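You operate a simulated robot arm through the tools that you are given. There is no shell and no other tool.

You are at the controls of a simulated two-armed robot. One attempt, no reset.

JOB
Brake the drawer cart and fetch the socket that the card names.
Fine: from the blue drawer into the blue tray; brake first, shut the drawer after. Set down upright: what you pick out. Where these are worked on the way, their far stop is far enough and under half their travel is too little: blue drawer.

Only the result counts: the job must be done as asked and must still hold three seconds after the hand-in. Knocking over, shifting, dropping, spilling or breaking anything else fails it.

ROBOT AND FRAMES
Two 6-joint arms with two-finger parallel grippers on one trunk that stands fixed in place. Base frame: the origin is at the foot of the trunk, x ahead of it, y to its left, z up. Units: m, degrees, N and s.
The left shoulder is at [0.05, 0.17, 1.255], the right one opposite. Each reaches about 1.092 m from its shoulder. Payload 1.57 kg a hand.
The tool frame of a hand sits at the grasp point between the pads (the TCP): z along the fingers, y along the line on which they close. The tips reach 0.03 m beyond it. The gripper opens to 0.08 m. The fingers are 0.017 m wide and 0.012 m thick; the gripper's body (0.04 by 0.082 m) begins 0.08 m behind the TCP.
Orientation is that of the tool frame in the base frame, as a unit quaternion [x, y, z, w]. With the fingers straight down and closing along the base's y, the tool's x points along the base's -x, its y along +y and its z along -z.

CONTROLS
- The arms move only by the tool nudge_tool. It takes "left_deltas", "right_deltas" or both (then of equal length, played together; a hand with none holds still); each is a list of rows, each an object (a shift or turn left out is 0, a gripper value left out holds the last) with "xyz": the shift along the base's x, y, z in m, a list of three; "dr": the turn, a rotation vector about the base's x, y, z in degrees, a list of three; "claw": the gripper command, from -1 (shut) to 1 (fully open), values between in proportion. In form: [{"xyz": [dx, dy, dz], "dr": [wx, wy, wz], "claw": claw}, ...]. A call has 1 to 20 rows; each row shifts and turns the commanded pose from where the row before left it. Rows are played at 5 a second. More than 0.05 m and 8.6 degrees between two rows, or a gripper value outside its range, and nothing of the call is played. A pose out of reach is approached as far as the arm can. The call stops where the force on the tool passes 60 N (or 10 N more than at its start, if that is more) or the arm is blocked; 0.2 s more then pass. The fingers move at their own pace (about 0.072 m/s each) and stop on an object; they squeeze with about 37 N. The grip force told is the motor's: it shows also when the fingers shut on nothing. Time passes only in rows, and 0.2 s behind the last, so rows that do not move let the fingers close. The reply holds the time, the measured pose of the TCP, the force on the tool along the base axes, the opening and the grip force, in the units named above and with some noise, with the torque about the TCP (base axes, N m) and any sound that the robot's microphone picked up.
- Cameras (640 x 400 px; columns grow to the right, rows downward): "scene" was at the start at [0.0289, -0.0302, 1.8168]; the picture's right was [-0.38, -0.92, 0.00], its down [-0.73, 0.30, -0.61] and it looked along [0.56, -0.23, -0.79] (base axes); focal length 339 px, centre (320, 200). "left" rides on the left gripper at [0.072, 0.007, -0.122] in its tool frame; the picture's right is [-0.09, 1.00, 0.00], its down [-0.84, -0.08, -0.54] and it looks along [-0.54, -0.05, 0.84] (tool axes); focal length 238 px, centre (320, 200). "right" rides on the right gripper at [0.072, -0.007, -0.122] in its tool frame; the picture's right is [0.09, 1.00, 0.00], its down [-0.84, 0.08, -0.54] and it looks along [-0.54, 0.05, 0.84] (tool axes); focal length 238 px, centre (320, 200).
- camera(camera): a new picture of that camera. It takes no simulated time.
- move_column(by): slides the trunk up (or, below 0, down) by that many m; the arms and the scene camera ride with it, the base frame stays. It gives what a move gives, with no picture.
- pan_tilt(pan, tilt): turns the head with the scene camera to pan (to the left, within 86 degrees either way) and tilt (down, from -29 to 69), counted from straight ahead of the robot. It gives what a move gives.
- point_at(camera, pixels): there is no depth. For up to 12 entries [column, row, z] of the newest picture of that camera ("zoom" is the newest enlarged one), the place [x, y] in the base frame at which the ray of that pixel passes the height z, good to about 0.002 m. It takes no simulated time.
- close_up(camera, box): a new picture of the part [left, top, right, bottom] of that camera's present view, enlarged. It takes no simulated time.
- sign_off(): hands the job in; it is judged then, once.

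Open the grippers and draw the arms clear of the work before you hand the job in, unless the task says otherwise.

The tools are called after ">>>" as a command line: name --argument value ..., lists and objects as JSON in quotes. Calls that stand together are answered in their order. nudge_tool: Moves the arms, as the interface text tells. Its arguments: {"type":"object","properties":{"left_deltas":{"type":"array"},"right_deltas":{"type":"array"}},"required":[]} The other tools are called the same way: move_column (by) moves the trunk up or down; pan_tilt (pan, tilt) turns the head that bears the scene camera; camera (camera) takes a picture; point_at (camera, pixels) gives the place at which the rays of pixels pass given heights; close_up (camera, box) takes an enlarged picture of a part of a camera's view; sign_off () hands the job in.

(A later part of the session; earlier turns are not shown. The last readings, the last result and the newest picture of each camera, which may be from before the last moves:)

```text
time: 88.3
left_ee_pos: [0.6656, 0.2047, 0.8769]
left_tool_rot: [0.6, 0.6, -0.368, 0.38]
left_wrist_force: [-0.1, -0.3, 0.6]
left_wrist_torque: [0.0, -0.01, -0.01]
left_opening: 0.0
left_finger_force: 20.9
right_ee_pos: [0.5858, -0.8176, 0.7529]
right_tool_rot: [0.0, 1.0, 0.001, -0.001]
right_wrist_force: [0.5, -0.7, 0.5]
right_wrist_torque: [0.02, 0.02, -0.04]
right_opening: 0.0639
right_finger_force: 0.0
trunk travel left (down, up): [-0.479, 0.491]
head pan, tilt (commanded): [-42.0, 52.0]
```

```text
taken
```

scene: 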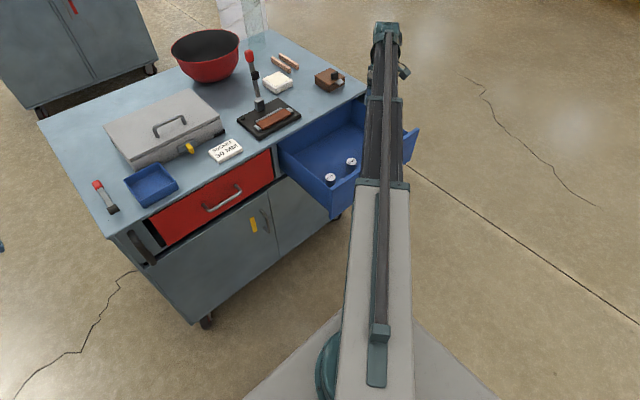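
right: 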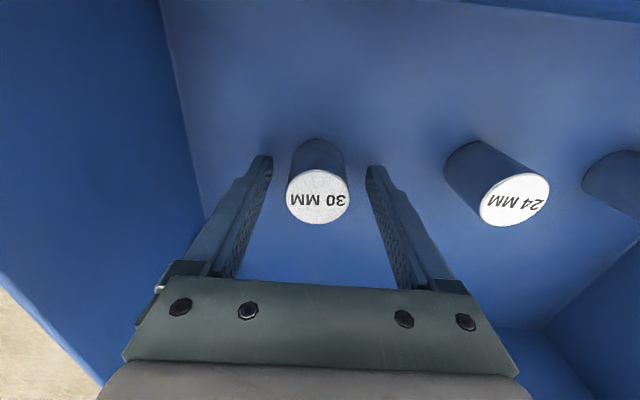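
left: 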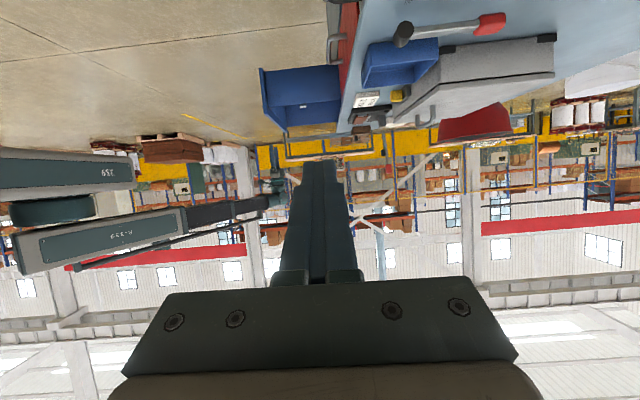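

The socket sits centred between the pads (cap at (318,197)). I close the fingers on it in two stages.

>>> nudge_tool --right_deltas '[{"xyz": [-0.001, 0, 0], "claw": 0.05}, {}, {"claw": -1}, {}, {}, {}]'

>>> camera --camera "right"

```text
time: 89.7
left_ee_pos: [0.6654, 0.2051, 0.8775]
left_tool_rot: [0.599, 0.6, -0.368, 0.381]
left_wrist_force: [-0.6, -0.7, -0.4]
left_wrist_torque: [0.01, -0.04, 0.01]
left_opening: 0.0001
left_finger_force: 21.1
right_ee_pos: [0.5852, -0.8162, 0.7544]
right_tool_rot: [0.0, 1.0, 0.001, 0.001]
right_wrist_force: [0.0, -0.4, 0.8]
right_wrist_torque: [-0.03, 0.03, 0.0]
right_opening: 0.0362
right_finger_force: 37.0
trunk travel left (down, up): [-0.479, 0.491]
head pan, tilt (commanded): [-42.0, 52.0]
```

```text
taken
```

right: 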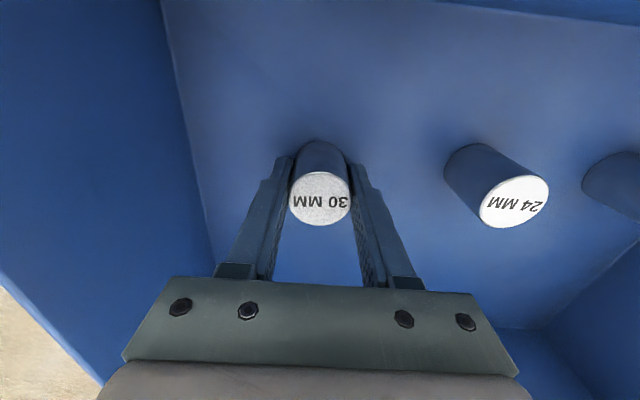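

The socket is held (opening 0.036, 37 N). I lift by 0.03 m and check that it comes along before raising further.

>>> move_column --by 0.03

>>> camera --camera "right"

```text
time: 90.5
left_ee_pos: [0.6651, 0.2048, 0.9075]
left_tool_rot: [0.6, 0.6, -0.368, 0.38]
left_wrist_force: [0.6, 0.9, 0.2]
left_wrist_torque: [0.03, 0.02, 0.01]
left_opening: 0.0002
left_finger_force: 21.3
right_ee_pos: [0.5854, -0.8174, 0.7828]
right_tool_rot: [-0.002, 1.0, 0.0, -0.001]
right_wrist_force: [-0.9, 0.3, -2.4]
right_wrist_torque: [-0.02, 0.02, 0.0]
right_opening: 0.0362
right_finger_force: 37.2
trunk travel left (down, up): [-0.509, 0.461]
head pan, tilt (commanded): [-42.0, 52.0]
```

```text
taken
```

right: 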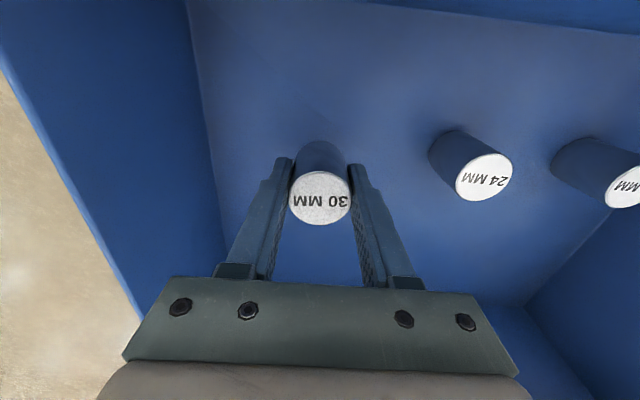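

The socket comes along (−2.4 N weight). I raise the trunk by 0.23 m to carry height.

>>> move_column --by 0.23

>>> pan_tilt --pan -25 --tilt 52

>>> camera --camera "scene"

>>> camera --camera "right"

```text
time: 92.9
left_ee_pos: [0.6659, 0.2049, 1.1362]
left_tool_rot: [0.599, 0.601, -0.368, 0.381]
left_wrist_force: [0.5, 0.1, 0.1]
left_wrist_torque: [0.02, 0.02, -0.03]
left_opening: 0.0
left_finger_force: 21.2
right_ee_pos: [0.5846, -0.8176, 1.0136]
right_tool_rot: [-0.002, 1.0, 0.001, 0.0]
right_wrist_force: [0.1, 0.0, -0.5]
right_wrist_torque: [0.02, 0.03, -0.01]
right_opening: 0.0362
right_finger_force: 37.0
trunk travel left (down, up): [-0.739, 0.231]
head pan, tilt (commanded): [-42.0, 52.0]
```

```text
time: 93.7
left_ee_pos: [0.665, 0.2054, 1.1376]
left_tool_rot: [0.6, 0.6, -0.368, 0.38]
left_wrist_force: [-0.2, 0.0, 0.6]
left_wrist_torque: [-0.03, 0.0, 0.0]
left_opening: 0.0
left_finger_force: 21.1
right_ee_pos: [0.5849, -0.8183, 1.0127]
right_tool_rot: [-0.001, 1.0, 0.0, 0.0]
right_wrist_force: [0.6, 0.3, -1.2]
right_wrist_torque: [-0.01, -0.01, 0.01]
right_opening: 0.036
right_finger_force: 37.0
trunk travel left (down, up): [-0.739, 0.231]
head pan, tilt (commanded): [-25.0, 52.0]
```

```text
taken
```

scene: 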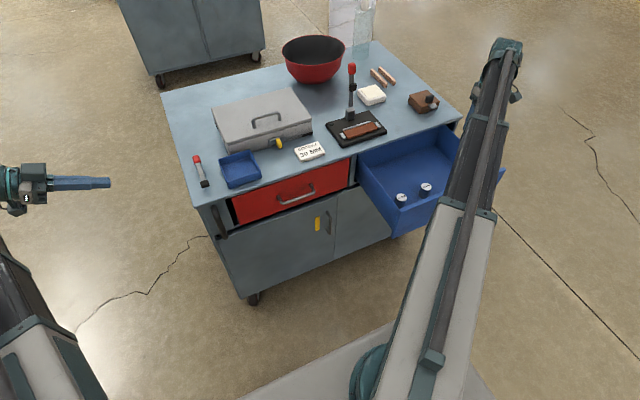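

```text
taken
```

right: 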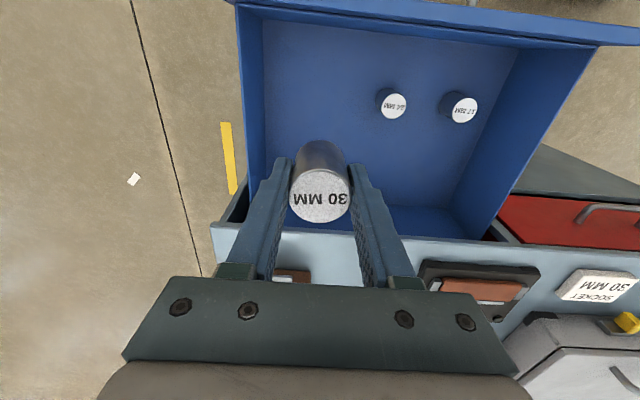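

The socket is held upright and clear. I carry it leftward in front of the cart at x≈0.60 toward y −0.118 in slow rows, drawing the left hand back at the same time.

>>> nudge_tool --right_deltas '[{"xyz": [0, 0.02, 0]}, {"xyz": [0, 0.035, 0]}, {"xyz": [0, 0.038, 0]}, {"xyz": [0, 0.038, 0]}, {"xyz": [0, 0.038, 0]}, {"xyz": [0, 0.038, 0]}, {"xyz": [0, 0.038, 0]}, {"xyz": [0, 0.038, 0]}, {"xyz": [0, 0.038, 0]}, {"xyz": [0, 0.038, 0]}, {"xyz": [0, 0.02, 0]}, {}]' --left_deltas '[{"xyz": [-0.02, 0.01, 0]}, {"xyz": [-0.02, 0.01, 0]}, {"xyz": [-0.02, 0.01, 0]}, {"xyz": [-0.02, 0.01, 0]}, {"xyz": [-0.02, 0.01, 0]}, {"xyz": [-0.02, 0.01, 0]}, {"xyz": [-0.02, 0, 0]}, {"xyz": [-0.02, 0, 0]}, {}, {}, {}, {}]'

>>> camera --camera "scene"

```text
time: 96.3
left_ee_pos: [0.5212, 0.2391, 1.1376]
left_tool_rot: [0.599, 0.602, -0.365, 0.381]
left_wrist_force: [0.3, -0.6, 0.8]
left_wrist_torque: [0.01, -0.02, -0.03]
left_opening: 0.0
left_finger_force: 21.2
left hand out of reach, approached as far as the arm can: row 6, 7, 8
right_ee_pos: [0.5846, -0.4384, 1.0132]
right_tool_rot: [-0.001, 1.0, 0.001, 0.0]
right_wrist_force: [0.4, 0.1, -1.2]
right_wrist_torque: [0.01, -0.03, -0.04]
right_opening: 0.0358
right_finger_force: 37.1
trunk travel left (down, up): [-0.739, 0.231]
head pan, tilt (commanded): [-25.0, 52.0]
```

```text
taken
```

scene: 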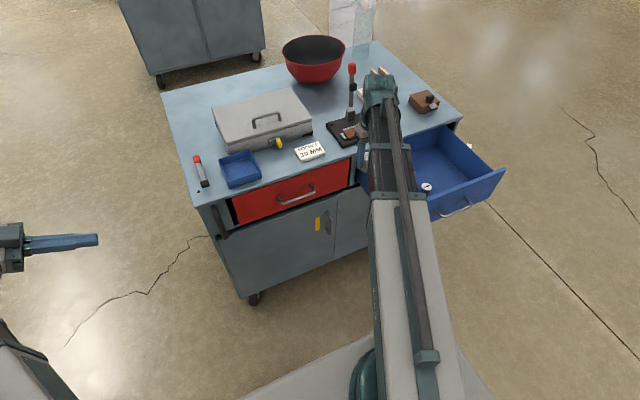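

All fine; the hand is at (0.585, −0.438). I continue to y≈−0.117.

>>> nudge_tool --right_deltas '[{"xyz": [0, 0.02, 0]}, {"xyz": [0, 0.036, 0]}, {"xyz": [0, 0.038, 0]}, {"xyz": [0, 0.038, 0]}, {"xyz": [0, 0.038, 0]}, {"xyz": [0, 0.038, 0]}, {"xyz": [0, 0.038, 0]}, {"xyz": [0, 0.036, 0]}, {"xyz": [0, 0.025, 0]}, {"xyz": [0, 0.014, 0]}, {}]'

>>> camera --camera "right"

>>> camera --camera "scene"

```text
time: 98.7
left_ee_pos: [0.521, 0.2399, 1.1356]
left_tool_rot: [0.599, 0.602, -0.366, 0.381]
left_wrist_force: [0.1, -0.1, 0.3]
left_wrist_torque: [0.0, -0.03, -0.02]
left_opening: 0.0001
left_finger_force: 21.4
right_ee_pos: [0.5855, -0.1147, 1.0136]
right_tool_rot: [-0.001, 1.0, 0.001, 0.0]
right_wrist_force: [0.2, 0.3, -1.6]
right_wrist_torque: [-0.01, -0.03, 0.0]
right_opening: 0.0354
right_finger_force: 36.5
trunk travel left (down, up): [-0.739, 0.231]
head pan, tilt (commanded): [-25.0, 52.0]
```

```text
taken
```

right: 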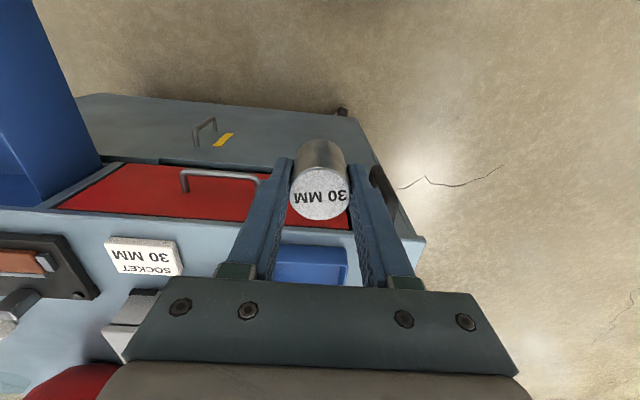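

```text
taken
```

scene: 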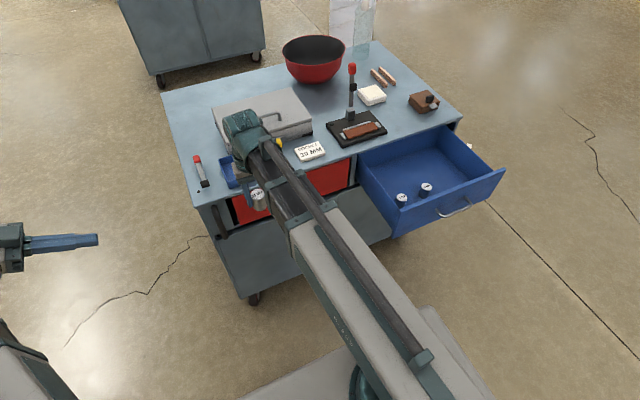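

The hand is at (0.5855, −0.115). I advance to x≈0.72 and look at the tray with the hand camera.

>>> nudge_tool --right_deltas '[{"xyz": [0.025, 0, 0]}, {"xyz": [0.035, 0, 0]}, {"xyz": [0.035, 0, 0]}, {"xyz": [0.025, 0, 0]}, {"xyz": [0.015, 0, 0]}, {}]'

>>> camera --camera "right"

>>> camera --camera "scene"

```text
time: 100.1
left_ee_pos: [0.5213, 0.2379, 1.1362]
left_tool_rot: [0.599, 0.601, -0.366, 0.381]
left_wrist_force: [-0.2, 0.1, 0.1]
left_wrist_torque: [-0.02, 0.01, -0.03]
left_opening: 0.0003
left_finger_force: 20.9
right_ee_pos: [0.7214, -0.1142, 1.0143]
right_tool_rot: [-0.002, 1.0, 0.001, 0.0]
right_wrist_force: [0.7, -0.2, -1.5]
right_wrist_torque: [-0.04, 0.05, 0.0]
right_opening: 0.0349
right_finger_force: 36.9
right hand out of reach, approached as far as the arm can: row 2
trunk travel left (down, up): [-0.739, 0.231]
head pan, tilt (commanded): [-25.0, 52.0]
```

```text
taken
```

right: 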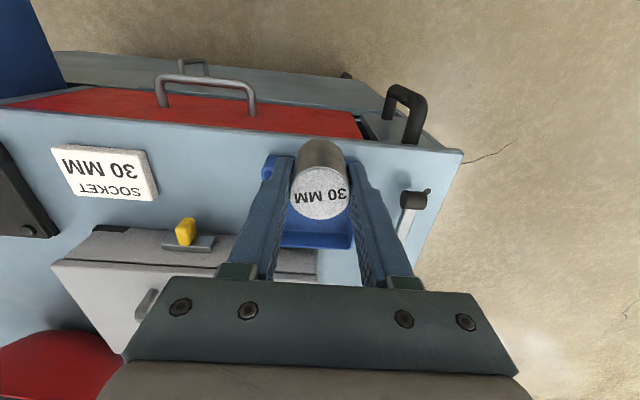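

```text
taken
```

scene: 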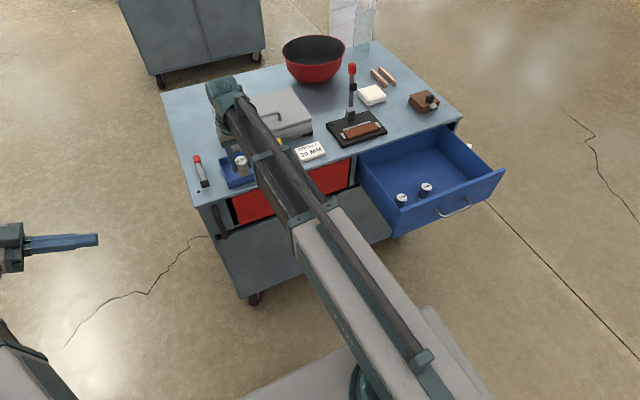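

The opening reading crept from 0.0362 to 0.0349 and the cap looks slightly lower; the socket may be sinking a little in the grip. I zoom in to check how it hangs.

>>> close_up --camera "scene" --box '[190, 130, 290, 200]'

>>> close_up --camera "right" --box '[250, 120, 390, 270]'

```text
5.71 times, centred on (240, 165) of scene
```

zoom: 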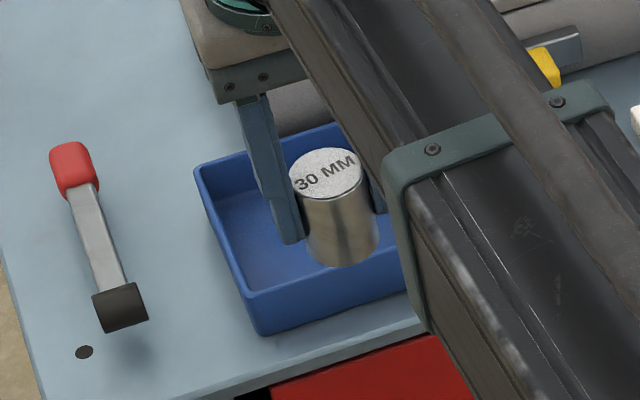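

```text
2.67 times, centred on (320, 195) of right
```

zoom: 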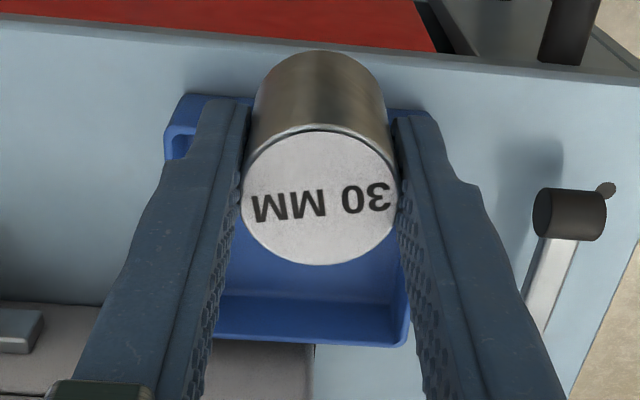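

The socket hangs upright between the fingers with its lower part below the tips. I move it over the tray centre (0.81, −0.116).

>>> nudge_tool --right_deltas '[{"xyz": [0.015, 0, 0]}, {"xyz": [0.022, -0.001, 0]}, {"xyz": [0.022, -0.001, 0]}, {"xyz": [0.018, 0, 0]}, {"xyz": [0.012, 0, 0]}, {}]'

>>> camera --camera "right"

>>> camera --camera "scene"

>>> close_up --camera "scene" --box '[190, 130, 290, 200]'

```text
time: 101.5
left_ee_pos: [0.52, 0.239, 1.1373]
left_tool_rot: [0.599, 0.603, -0.364, 0.382]
left_wrist_force: [0.2, -0.1, 0.2]
left_wrist_torque: [-0.02, 0.0, 0.07]
left_opening: 0.0
left_finger_force: 21.4
right_ee_pos: [0.8102, -0.1189, 1.0136]
right_tool_rot: [-0.001, 1.0, 0.001, 0.0]
right_wrist_force: [0.5, -1.0, -0.5]
right_wrist_torque: [0.01, -0.04, -0.03]
right_opening: 0.0346
right_finger_force: 36.4
right hand out of reach, approached as far as the arm can: row 1, 3
trunk travel left (down, up): [-0.739, 0.231]
head pan, tilt (commanded): [-25.0, 52.0]
```

```text
taken
```

right: 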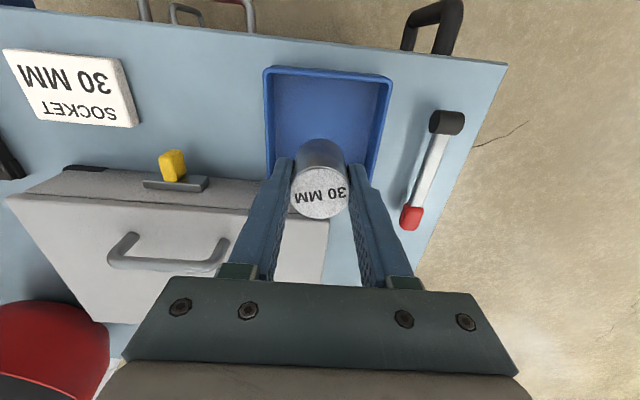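

```text
taken
```

scene: 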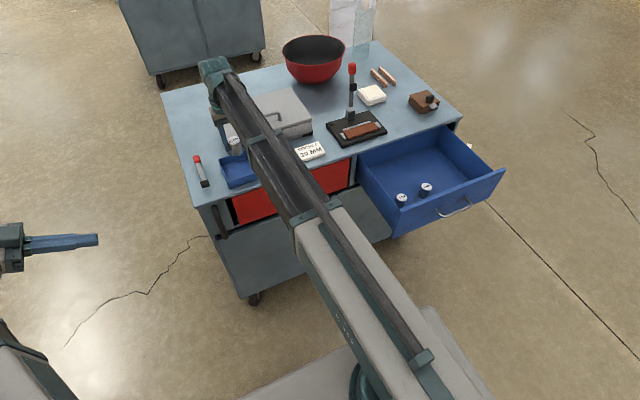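

```text
5.71 times, centred on (240, 165) of scene
```

zoom: 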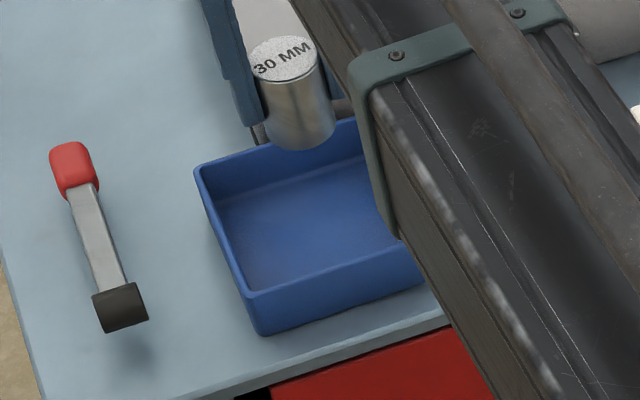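

The tray is below: in the right view its rim spans (265,68)–(391,77). I compute its rim to check alignment before lowering.

>>> point_at --camera "right" --pixels '[[265, 68, 0.9], [391, 77, 0.9], [268, 150, 0.9], [376, 170, 0.9], [447, 123, 0.9], [412, 216, 0.905]]'

>>> close_up --camera "right" --box '[240, 40, 420, 200]'

```text
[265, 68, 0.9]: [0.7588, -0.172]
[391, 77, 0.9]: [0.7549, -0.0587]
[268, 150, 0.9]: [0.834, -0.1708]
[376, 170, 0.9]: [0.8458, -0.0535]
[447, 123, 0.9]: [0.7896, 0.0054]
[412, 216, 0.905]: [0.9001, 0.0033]
```

```text
2.50 times, centred on (330, 120) of right
```

zoom: 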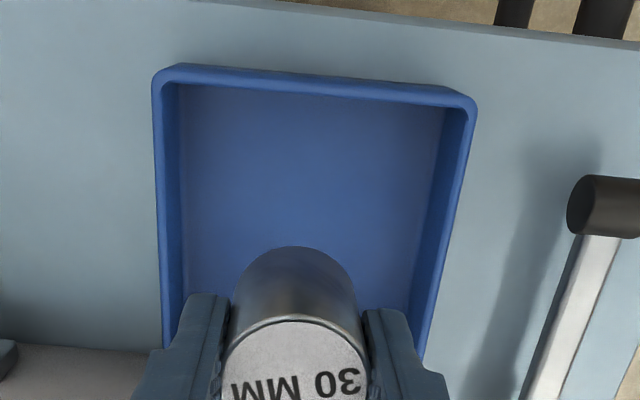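

The tray's centre is about (0.813, −0.114). I shift a few mm to centre, then lower 0.08 m, keeping the socket's bottom just above the tray floor.

>>> nudge_tool --right_deltas '[{"xyz": [0.002, 0.004, 0]}, {}]'

>>> move_column --by -0.08

>>> camera --camera "right"

>>> camera --camera "scene"

>>> close_up --camera "scene" --box '[180, 90, 280, 180]'

```text
time: 102.1
left_ee_pos: [0.521, 0.2392, 1.1364]
left_tool_rot: [0.599, 0.602, -0.365, 0.382]
left_wrist_force: [-0.2, -0.7, 0.1]
left_wrist_torque: [-0.05, 0.01, 0.02]
left_opening: 0.0
left_finger_force: 20.9
right_ee_pos: [0.8116, -0.114, 1.0144]
right_tool_rot: [-0.002, 1.0, 0.001, 0.001]
right_wrist_force: [-0.6, -0.8, -1.8]
right_wrist_torque: [0.01, -0.02, -0.01]
right_opening: 0.0346
right_finger_force: 37.2
trunk travel left (down, up): [-0.739, 0.231]
head pan, tilt (commanded): [-25.0, 52.0]
```

```text
time: 103.3
left_ee_pos: [0.5208, 0.2377, 1.0563]
left_tool_rot: [0.599, 0.602, -0.365, 0.381]
left_wrist_force: [-1.4, 0.3, -0.5]
left_wrist_torque: [0.03, 0.0, 0.0]
left_opening: 0.0
left_finger_force: 21.2
right_ee_pos: [0.8111, -0.1132, 0.9325]
right_tool_rot: [-0.001, 1.0, 0.001, 0.0]
right_wrist_force: [0.2, -0.2, -1.7]
right_wrist_torque: [0.0, 0.01, -0.01]
right_opening: 0.034
right_finger_force: 36.9
trunk travel left (down, up): [-0.659, 0.311]
head pan, tilt (commanded): [-25.0, 52.0]
```

```text
taken
```

right: 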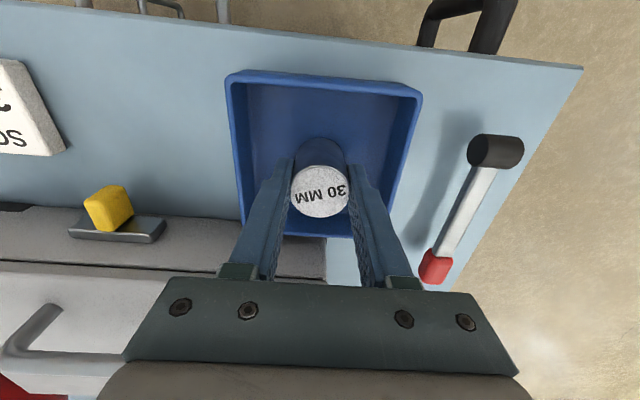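

```text
taken
```

scene: 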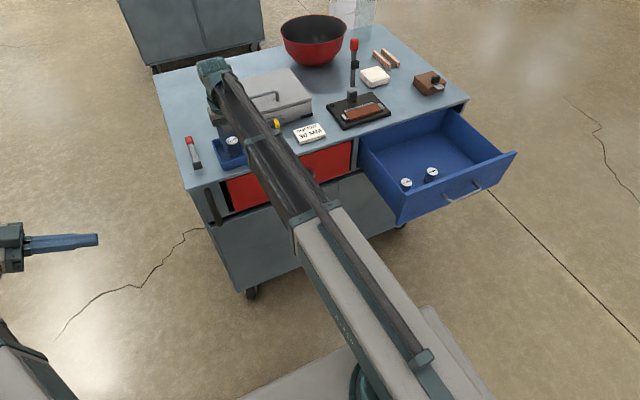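

```text
4.44 times, centred on (230, 135) of scene
```

zoom: 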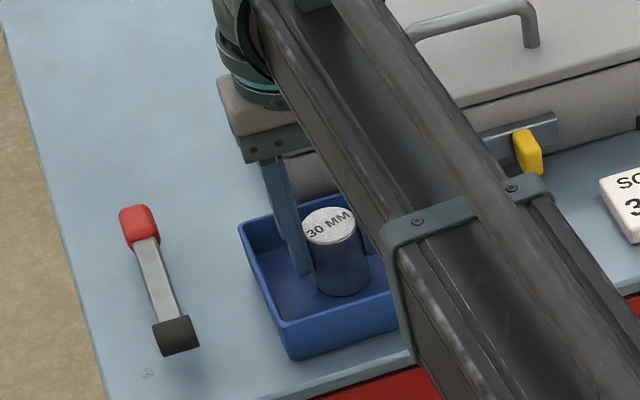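

The socket is inside the tray's walls, still in the air. I lower in small steps until the force shows contact.

>>> move_column --by -0.006

>>> move_column --by -0.004

```text
time: 103.8
left_ee_pos: [0.5204, 0.2399, 1.052]
left_tool_rot: [0.6, 0.601, -0.364, 0.381]
left_wrist_force: [-0.8, 0.6, -0.8]
left_wrist_torque: [-0.02, -0.01, -0.02]
left_opening: 0.0003
left_finger_force: 21.0
right_ee_pos: [0.81, -0.1141, 0.9297]
right_tool_rot: [-0.002, 1.0, 0.001, 0.001]
right_wrist_force: [4.3, 0.0, 32.1]
right_wrist_torque: [0.06, -0.21, -0.04]
right_opening: 0.0336
right_finger_force: 37.0
trunk travel left (down, up): [-0.653, 0.317]
head pan, tilt (commanded): [-25.0, 52.0]
```

```text
time: 104.2
left_ee_pos: [0.5175, 0.2389, 1.0505]
left_tool_rot: [0.599, 0.6, -0.366, 0.383]
left_wrist_force: [0.7, 0.8, -0.2]
left_wrist_torque: [0.01, 0.02, 0.0]
left_opening: 0.0
left_finger_force: 21.3
right_ee_pos: [0.8114, -0.1135, 0.9292]
right_tool_rot: [-0.001, 1.0, 0.0, 0.003]
right_wrist_force: [-0.1, 0.4, 48.1]
right_wrist_torque: [0.17, 0.17, -0.02]
right_opening: 0.0337
right_finger_force: 37.1
trunk travel left (down, up): [-0.651, 0.319]
head pan, tilt (commanded): [-25.0, 52.0]
stopped: the force on the tool passed its limit at 67 N (the readings are from after the stop); the commanded pose is now the measured one
```

Contact was made (32 N, then 48 N after the second step). I relieve the press by raising 3 mm before opening.

>>> move_column --by 0.003

>>> camera --camera "right"

```text
time: 104.8
left_ee_pos: [0.5189, 0.2397, 1.0513]
left_tool_rot: [0.599, 0.602, -0.365, 0.382]
left_wrist_force: [-0.1, 0.1, 0.1]
left_wrist_torque: [0.0, 0.0, -0.03]
left_opening: 0.0
left_finger_force: 21.0
right_ee_pos: [0.8113, -0.1142, 0.9303]
right_tool_rot: [-0.001, 1.0, 0.0, 0.002]
right_wrist_force: [-5.6, 1.2, 12.2]
right_wrist_torque: [-0.05, 0.33, -0.04]
right_opening: 0.0334
right_finger_force: 36.7
trunk travel left (down, up): [-0.654, 0.316]
head pan, tilt (commanded): [-25.0, 52.0]
```

```text
taken
```

right: 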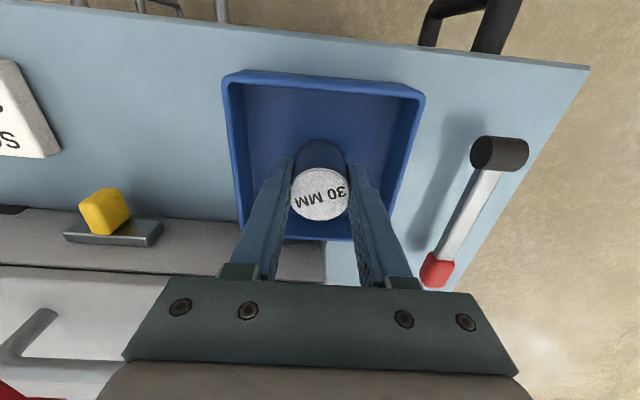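

Only 12 N remains on it. I open the fingers gently in stages to 0.05 m, staying inside the tray walls.

>>> nudge_tool --right_deltas '[{"claw": -0.1}, {"claw": 0.0}, {"claw": 0.25}, {}, {}]'

>>> camera --camera "right"

>>> close_up --camera "scene" --box '[180, 90, 280, 180]'

```text
time: 106.0
left_ee_pos: [0.5212, 0.2391, 1.0514]
left_tool_rot: [0.599, 0.602, -0.365, 0.381]
left_wrist_force: [-0.8, 0.3, -0.4]
left_wrist_torque: [-0.01, -0.03, 0.0]
left_opening: 0.0
left_finger_force: 21.8
right_ee_pos: [0.8134, -0.1139, 0.9292]
right_tool_rot: [-0.002, 1.0, 0.001, 0.003]
right_wrist_force: [0.9, -0.5, -0.3]
right_wrist_torque: [-0.01, 0.03, 0.0]
right_opening: 0.05
right_finger_force: 0.0
trunk travel left (down, up): [-0.654, 0.316]
head pan, tilt (commanded): [-25.0, 52.0]
```

```text
taken
```

right: 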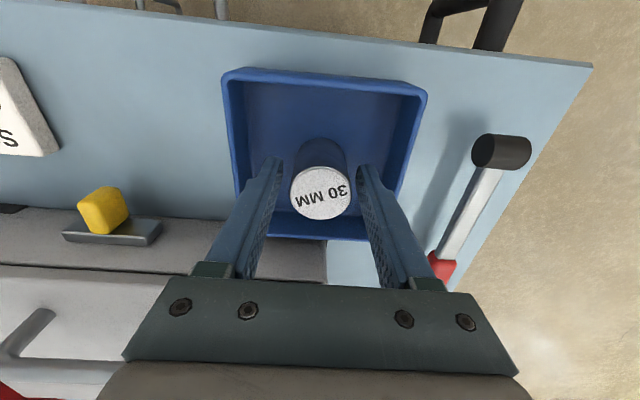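

```text
4.44 times, centred on (230, 135) of scene
```

zoom: 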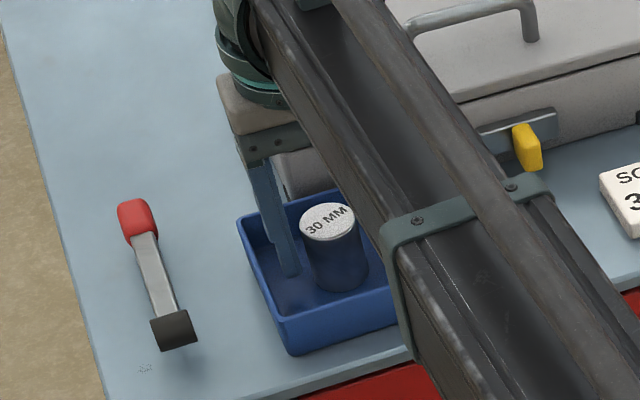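

The socket stands upright in the tray, released. I raise the trunk by 0.13 m to lift the fingers clear.

>>> move_column --by 0.13

>>> camera --camera "right"

>>> camera --camera "scene"

```text
time: 107.5
left_ee_pos: [0.5212, 0.2391, 1.1822]
left_tool_rot: [0.599, 0.602, -0.365, 0.381]
left_wrist_force: [-0.1, -0.6, -0.4]
left_wrist_torque: [-0.01, -0.02, -0.01]
left_opening: 0.0001
left_finger_force: 21.2
right_ee_pos: [0.8132, -0.1149, 1.0586]
right_tool_rot: [0.0, 1.0, 0.002, 0.002]
right_wrist_force: [0.2, 0.3, -0.1]
right_wrist_torque: [0.02, -0.01, 0.02]
right_opening: 0.05
right_finger_force: 0.1
trunk travel left (down, up): [-0.784, 0.186]
head pan, tilt (commanded): [-25.0, 52.0]
```

```text
taken
```

right: 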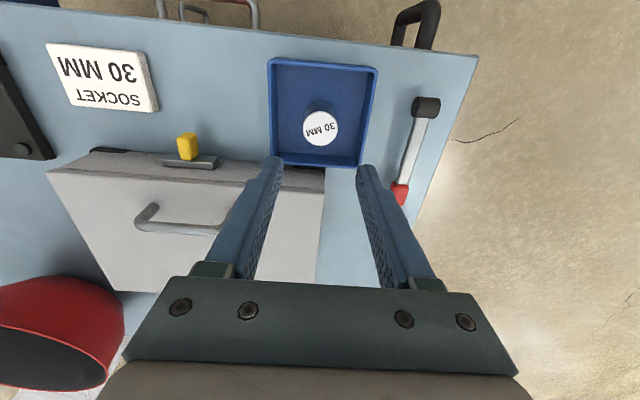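

```text
taken
```

scene: 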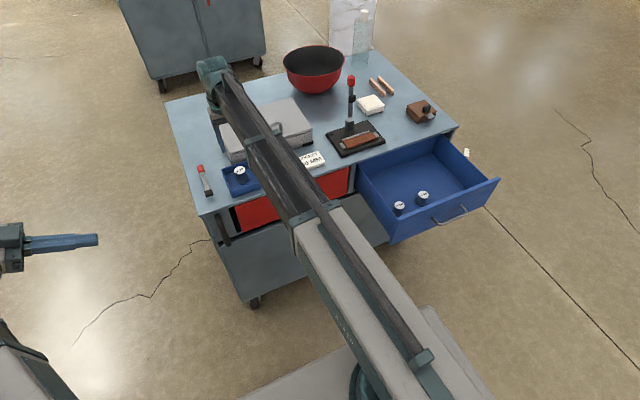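

The 30 MM socket stands upright in the tray at right (320,127). I draw the right hand back in front of the cart and over to the right, to a place before the open drawer's handle.

>>> nudge_tool --right_deltas '[{"xyz": [-0.03, 0, 0]}, {"xyz": [-0.045, 0, 0]}, {"xyz": [-0.045, 0, 0]}, {"xyz": [-0.045, 0, 0]}, {"xyz": [-0.045, -0.01, 0], "claw": -1}, {"xyz": [-0.03, -0.035, 0]}, {"xyz": [-0.02, -0.044, 0]}, {"xyz": [-0.02, -0.044, 0]}, {"xyz": [-0.02, -0.044, 0]}, {"xyz": [-0.02, -0.044, 0]}, {"xyz": [-0.02, -0.044, 0]}, {"xyz": [-0.02, -0.044, 0]}, {"xyz": [-0.02, -0.044, 0]}, {"xyz": [-0.02, -0.044, 0]}, {"xyz": [-0.01, -0.044, 0]}, {"xyz": [-0.005, -0.044, 0]}, {"xyz": [0, -0.044, 0]}, {"xyz": [0, -0.044, 0]}, {"xyz": [0, -0.027, 0]}, {}]'

>>> camera --camera "right"

>>> camera --camera "scene"

```text
time: 111.7
left_ee_pos: [0.5208, 0.2385, 1.1814]
left_tool_rot: [0.599, 0.602, -0.365, 0.382]
left_wrist_force: [-0.1, 0.4, 0.4]
left_wrist_torque: [0.02, -0.02, -0.02]
left_opening: 0.0
left_finger_force: 21.4
right_ee_pos: [0.3991, -0.716, 1.0581]
right_tool_rot: [-0.001, 1.0, 0.0, 0.002]
right_wrist_force: [-0.1, 0.4, 0.7]
right_wrist_torque: [-0.02, 0.0, -0.01]
right_opening: 0.0
right_finger_force: 21.8
trunk travel left (down, up): [-0.784, 0.186]
head pan, tilt (commanded): [-25.0, 52.0]
```

```text
taken
```

right: 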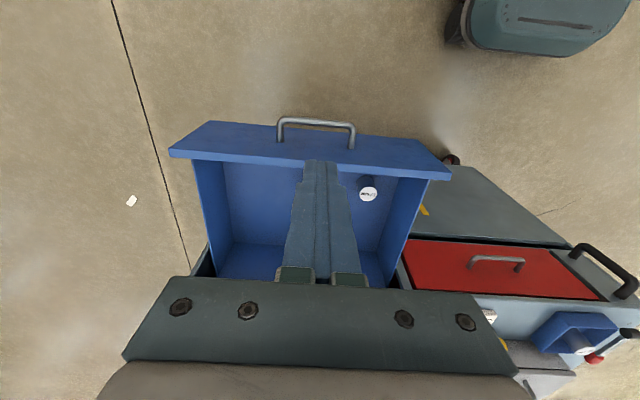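

```text
taken
```

scene: 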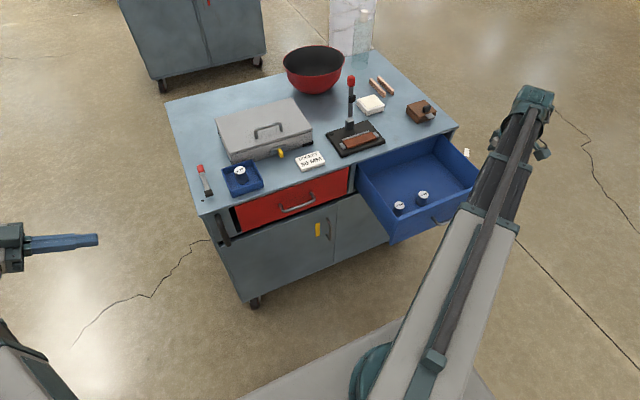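

The view shows the open drawer's handle bar at right (316,121). I compute where the bar is now.

>>> point_at --camera "right" --pixels '[[316, 121, 0.783], [281, 120, 0.783], [353, 126, 0.783], [320, 142, 0.83], [320, 160, 0.83]]'

>>> close_up --camera "right" --box '[250, 100, 390, 200]'

```text
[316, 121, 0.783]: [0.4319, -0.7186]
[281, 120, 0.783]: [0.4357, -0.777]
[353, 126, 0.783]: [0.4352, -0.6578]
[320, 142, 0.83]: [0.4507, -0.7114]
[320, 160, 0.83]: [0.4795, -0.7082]
```

```text
4.00 times, centred on (320, 150) of right
```

zoom: 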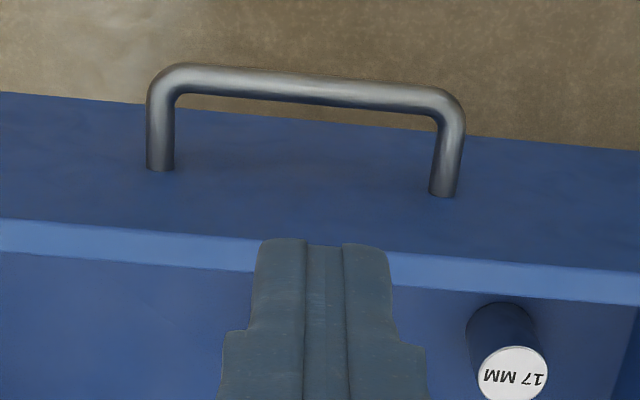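

The bar is at x≈0.433, y≈−0.718. I back off to x≈0.385 and lower the trunk by 0.263 m so that the closed fingers stand before the bar.

>>> nudge_tool --right_deltas '[{"xyz": [-0.014, -0.001, 0]}, {}]'

>>> move_column --by -0.263

>>> camera --camera "right"

```text
time: 112.3
left_ee_pos: [0.5205, 0.2382, 1.1812]
left_tool_rot: [0.599, 0.602, -0.365, 0.381]
left_wrist_force: [-0.4, 0.4, 1.0]
left_wrist_torque: [0.02, 0.01, 0.01]
left_opening: 0.0
left_finger_force: 21.4
right_ee_pos: [0.387, -0.7166, 1.0591]
right_tool_rot: [-0.002, 1.0, 0.001, 0.001]
right_wrist_force: [0.8, -0.9, 0.1]
right_wrist_torque: [0.02, -0.02, 0.01]
right_opening: 0.0
right_finger_force: 21.1
trunk travel left (down, up): [-0.784, 0.186]
head pan, tilt (commanded): [-25.0, 52.0]
```

```text
time: 115.0
left_ee_pos: [0.5218, 0.2393, 0.919]
left_tool_rot: [0.599, 0.602, -0.365, 0.382]
left_wrist_force: [-0.3, -0.5, 0.0]
left_wrist_torque: [-0.02, 0.01, 0.01]
left_opening: 0.0001
left_finger_force: 21.3
right_ee_pos: [0.3855, -0.7159, 0.7956]
right_tool_rot: [-0.001, 1.0, 0.001, 0.002]
right_wrist_force: [0.6, 0.5, -0.3]
right_wrist_torque: [-0.02, 0.0, 0.0]
right_opening: 0.0001
right_finger_force: 21.4
trunk travel left (down, up): [-0.521, 0.449]
head pan, tilt (commanded): [-25.0, 52.0]
```

```text
taken
```

right: 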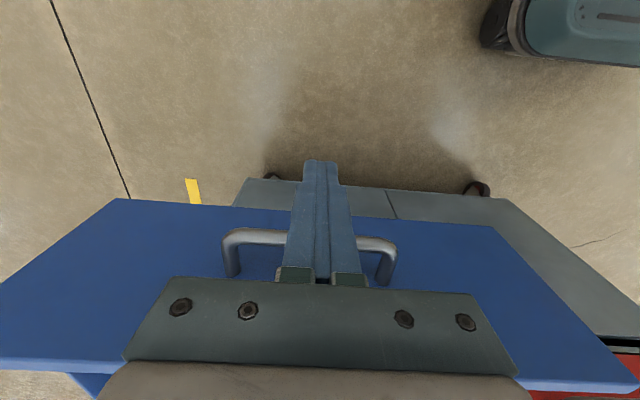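

The closed fingers stand before the bar. I push +x slowly: first to contact, then on.

>>> nudge_tool --right_deltas '[{"xyz": [0.012, 0, 0]}, {"xyz": [0.01, 0, 0]}, {"xyz": [0.006, 0, 0]}, {"xyz": [0.005, 0, 0]}, {"xyz": [0.005, 0, 0]}, {"xyz": [0.006, 0, 0]}, {"xyz": [0.008, 0, 0]}, {"xyz": [0.008, 0, 0]}, {"xyz": [0.008, 0, 0]}, {"xyz": [0.006, 0, 0]}, {}]'

>>> camera --camera "scene"

>>> camera --camera "right"

```text
time: 117.4
left_ee_pos: [0.5206, 0.2387, 0.9186]
left_tool_rot: [0.599, 0.602, -0.365, 0.382]
left_wrist_force: [0.2, 0.4, -0.6]
left_wrist_torque: [0.02, -0.05, 0.03]
left_opening: 0.0004
left_finger_force: 21.5
right_ee_pos: [0.4591, -0.7164, 0.7958]
right_tool_rot: [-0.001, 1.0, 0.001, 0.002]
right_wrist_force: [0.0, -0.4, 0.3]
right_wrist_torque: [-0.02, 0.02, 0.0]
right_opening: 0.0001
right_finger_force: 21.2
trunk travel left (down, up): [-0.521, 0.449]
head pan, tilt (commanded): [-25.0, 52.0]
```

```text
taken
```

scene: 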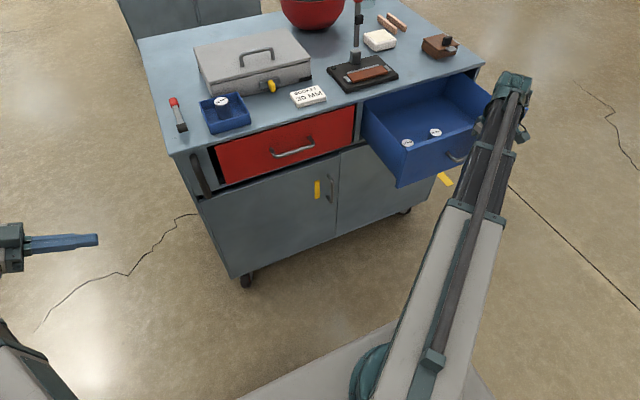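

```text
taken
```

right: 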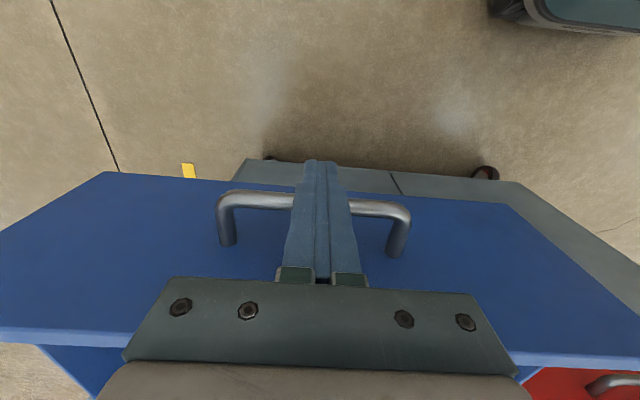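

The drawer is sliding in with almost no force and the sockets stand. I continue steadily at 0.05 m/s.

>>> nudge_tool --right_deltas '[{"xyz": [0.007, 0, 0]}, {"xyz": [0.01, 0, 0]}, {"xyz": [0.01, 0, 0]}, {"xyz": [0.01, 0, 0]}, {"xyz": [0.01, 0, 0]}, {"xyz": [0.01, 0, 0]}, {"xyz": [0.01, 0, 0]}, {"xyz": [0.01, 0, 0]}, {"xyz": [0.01, 0, 0]}, {"xyz": [0.01, 0, 0]}, {"xyz": [0.01, 0, 0]}, {"xyz": [0.01, 0, 0]}, {"xyz": [0.01, 0, 0]}, {"xyz": [0.01, 0, 0]}, {"xyz": [0.008, 0, 0]}, {"xyz": [0.006, 0, 0]}, {"xyz": [0.005, 0, 0]}, {}]'

>>> camera --camera "scene"

>>> camera --camera "right"

```text
time: 121.2
left_ee_pos: [0.522, 0.2383, 0.919]
left_tool_rot: [0.599, 0.602, -0.365, 0.381]
left_wrist_force: [0.0, -0.1, 0.0]
left_wrist_torque: [-0.02, -0.02, 0.04]
left_opening: 0.0
left_finger_force: 21.3
right_ee_pos: [0.6172, -0.7156, 0.7952]
right_tool_rot: [-0.001, 1.0, 0.001, 0.002]
right_wrist_force: [-1.0, -0.1, 0.0]
right_wrist_torque: [0.0, -0.05, 0.01]
right_opening: 0.0
right_finger_force: 21.4
trunk travel left (down, up): [-0.521, 0.449]
head pan, tilt (commanded): [-25.0, 52.0]
```

```text
taken
```

scene: 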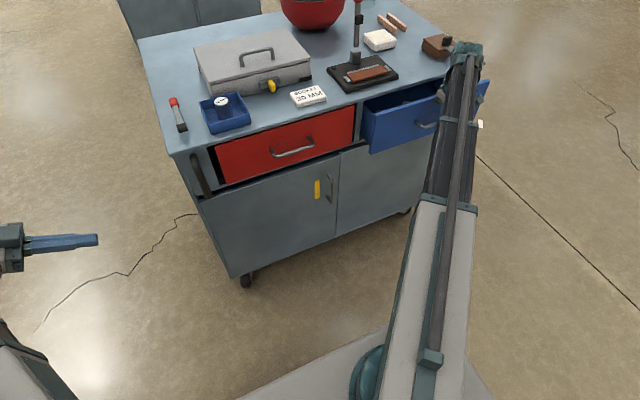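

```text
taken
```

right: 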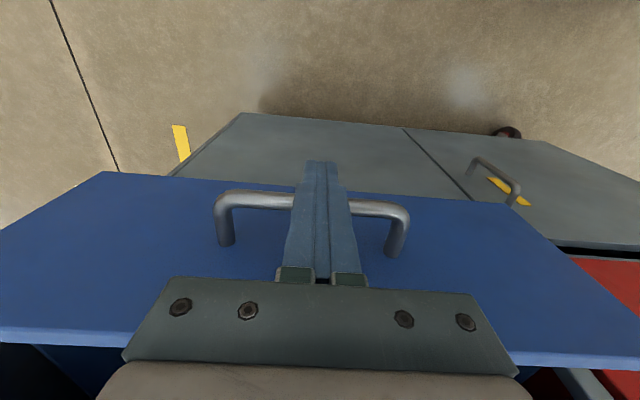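

The hand is at x 0.617, about 0.07 m remains. I slow down for the last stretch.

>>> nudge_tool --right_deltas '[{"xyz": [0.005, 0, 0]}, {"xyz": [0.006, 0, 0]}, {"xyz": [0.006, 0, 0]}, {"xyz": [0.006, 0, 0]}, {"xyz": [0.006, 0, 0]}, {"xyz": [0.006, 0, 0]}, {"xyz": [0.006, 0, 0]}, {"xyz": [0.005, 0, 0]}, {"xyz": [0.004, 0, 0]}, {"xyz": [0.004, 0, 0]}, {"xyz": [0.003, 0, 0]}, {"xyz": [0.003, 0, 0]}, {}]'

>>> camera --camera "scene"

>>> close_up --camera "scene" --box '[340, 60, 500, 170]'

```text
time: 124.0
left_ee_pos: [0.5213, 0.2392, 0.9191]
left_tool_rot: [0.6, 0.602, -0.365, 0.381]
left_wrist_force: [-0.2, 0.4, -0.7]
left_wrist_torque: [-0.02, 0.02, 0.0]
left_opening: 0.0001
left_finger_force: 21.1
right_ee_pos: [0.6746, -0.7175, 0.7957]
right_tool_rot: [-0.001, 1.0, 0.001, 0.002]
right_wrist_force: [-0.5, -0.3, 0.6]
right_wrist_torque: [0.0, -0.01, 0.0]
right_opening: 0.0001
right_finger_force: 21.1
trunk travel left (down, up): [-0.521, 0.449]
head pan, tilt (commanded): [-25.0, 52.0]
```

```text
taken
```

scene: 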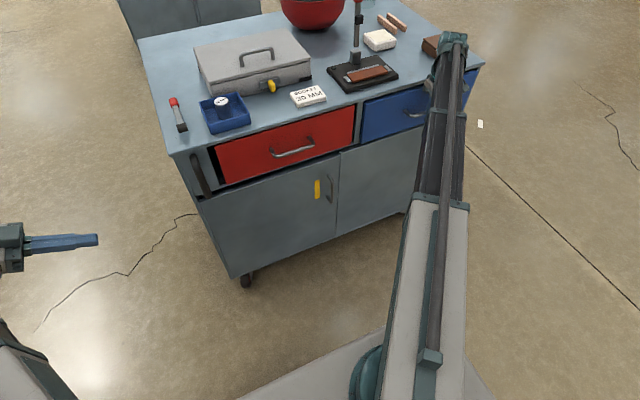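

```text
3.64 times, centred on (420, 115) of scene
```

zoom: 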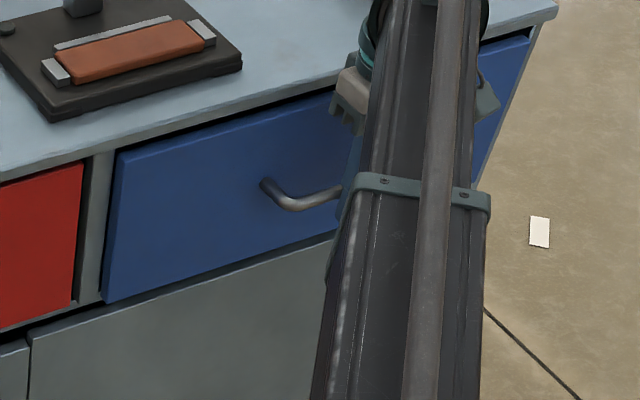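

Nearly shut. I push on in 3 mm rows until the force shows the closed stop.

>>> nudge_tool --right_deltas '[{"xyz": [0.003, 0, 0]}, {"xyz": [0.003, 0, 0]}, {"xyz": [0.003, 0, 0]}, {"xyz": [0.003, 0, 0]}, {}]'

>>> camera --camera "right"

```text
time: 125.2
left_ee_pos: [0.5213, 0.2382, 0.9188]
left_tool_rot: [0.599, 0.602, -0.365, 0.381]
left_wrist_force: [-1.0, 0.1, -1.1]
left_wrist_torque: [-0.01, 0.01, 0.04]
left_opening: 0.0002
left_finger_force: 21.5
right_ee_pos: [0.6889, -0.7155, 0.7963]
right_tool_rot: [-0.001, 1.0, 0.001, 0.001]
right_wrist_force: [-4.3, 1.0, -1.6]
right_wrist_torque: [-0.01, 0.0, 0.04]
right_opening: 0.0
right_finger_force: 21.3
trunk travel left (down, up): [-0.521, 0.449]
head pan, tilt (commanded): [-25.0, 52.0]
```

```text
taken
```

right: 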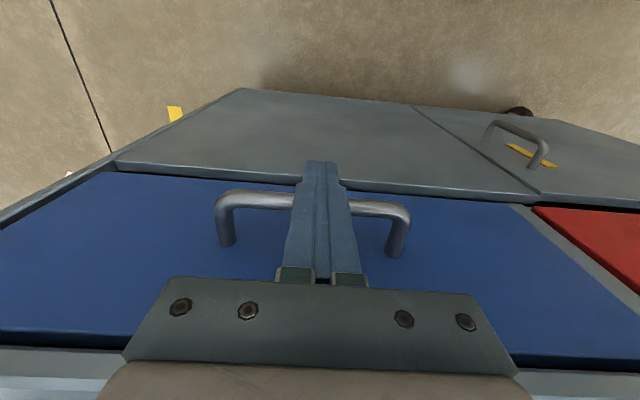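

Force −4 N at x 0.689, about where the closed bar should be met. I push 3 mm more to make sure it is home.

>>> nudge_tool --right_deltas '[{"xyz": [0.002, 0, 0]}, {"xyz": [0.002, 0, 0]}, {}]'

```text
time: 126.0
left_ee_pos: [0.5205, 0.2392, 0.9198]
left_tool_rot: [0.599, 0.602, -0.365, 0.382]
left_wrist_force: [0.3, -0.1, 0.2]
left_wrist_torque: [0.01, -0.01, 0.01]
left_opening: 0.0001
left_finger_force: 21.4
right_ee_pos: [0.6875, -0.7168, 0.7952]
right_tool_rot: [0.0, 1.0, 0.002, -0.001]
right_wrist_force: [-26.4, 6.1, -9.2]
right_wrist_torque: [-0.11, 0.25, 0.1]
right_opening: 0.0
right_finger_force: 21.4
trunk travel left (down, up): [-0.521, 0.449]
head pan, tilt (commanded): [-25.0, 52.0]
```

The force rose to 26 N without motion: the drawer is home. I draw the hand back along −x and look.

>>> nudge_tool --right_deltas '[{"xyz": [-0.005, 0, 0]}, {"xyz": [-0.01, 0, 0]}, {"xyz": [-0.03, 0, 0]}, {"xyz": [-0.04, 0, 0]}, {"xyz": [-0.045, 0, 0]}, {"xyz": [-0.045, 0, 0]}, {"xyz": [-0.045, 0, 0]}, {"xyz": [-0.04, 0, 0]}, {}]'

>>> camera --camera "right"

>>> camera --camera "scene"

```text
time: 128.0
left_ee_pos: [0.5201, 0.2388, 0.9185]
left_tool_rot: [0.599, 0.602, -0.365, 0.382]
left_wrist_force: [-0.7, -0.1, 0.7]
left_wrist_torque: [0.0, 0.0, 0.02]
left_opening: 0.0
left_finger_force: 21.1
right_ee_pos: [0.4305, -0.715, 0.7963]
right_tool_rot: [-0.002, 1.0, 0.001, 0.001]
right_wrist_force: [-0.5, -0.7, -0.4]
right_wrist_torque: [0.02, -0.01, 0.03]
right_opening: 0.0
right_finger_force: 21.4
right hand out of reach, approached as far as the arm can: row 6
trunk travel left (down, up): [-0.521, 0.449]
head pan, tilt (commanded): [-25.0, 52.0]
```

```text
taken
```

right: 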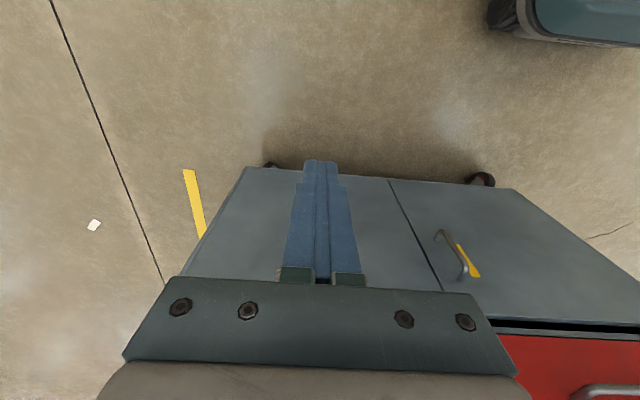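

```text
taken
```

scene: 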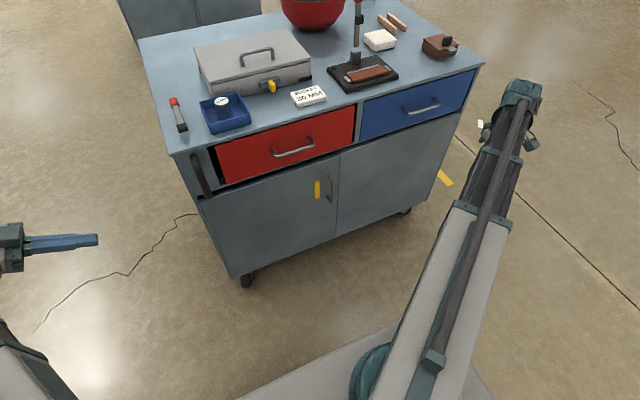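

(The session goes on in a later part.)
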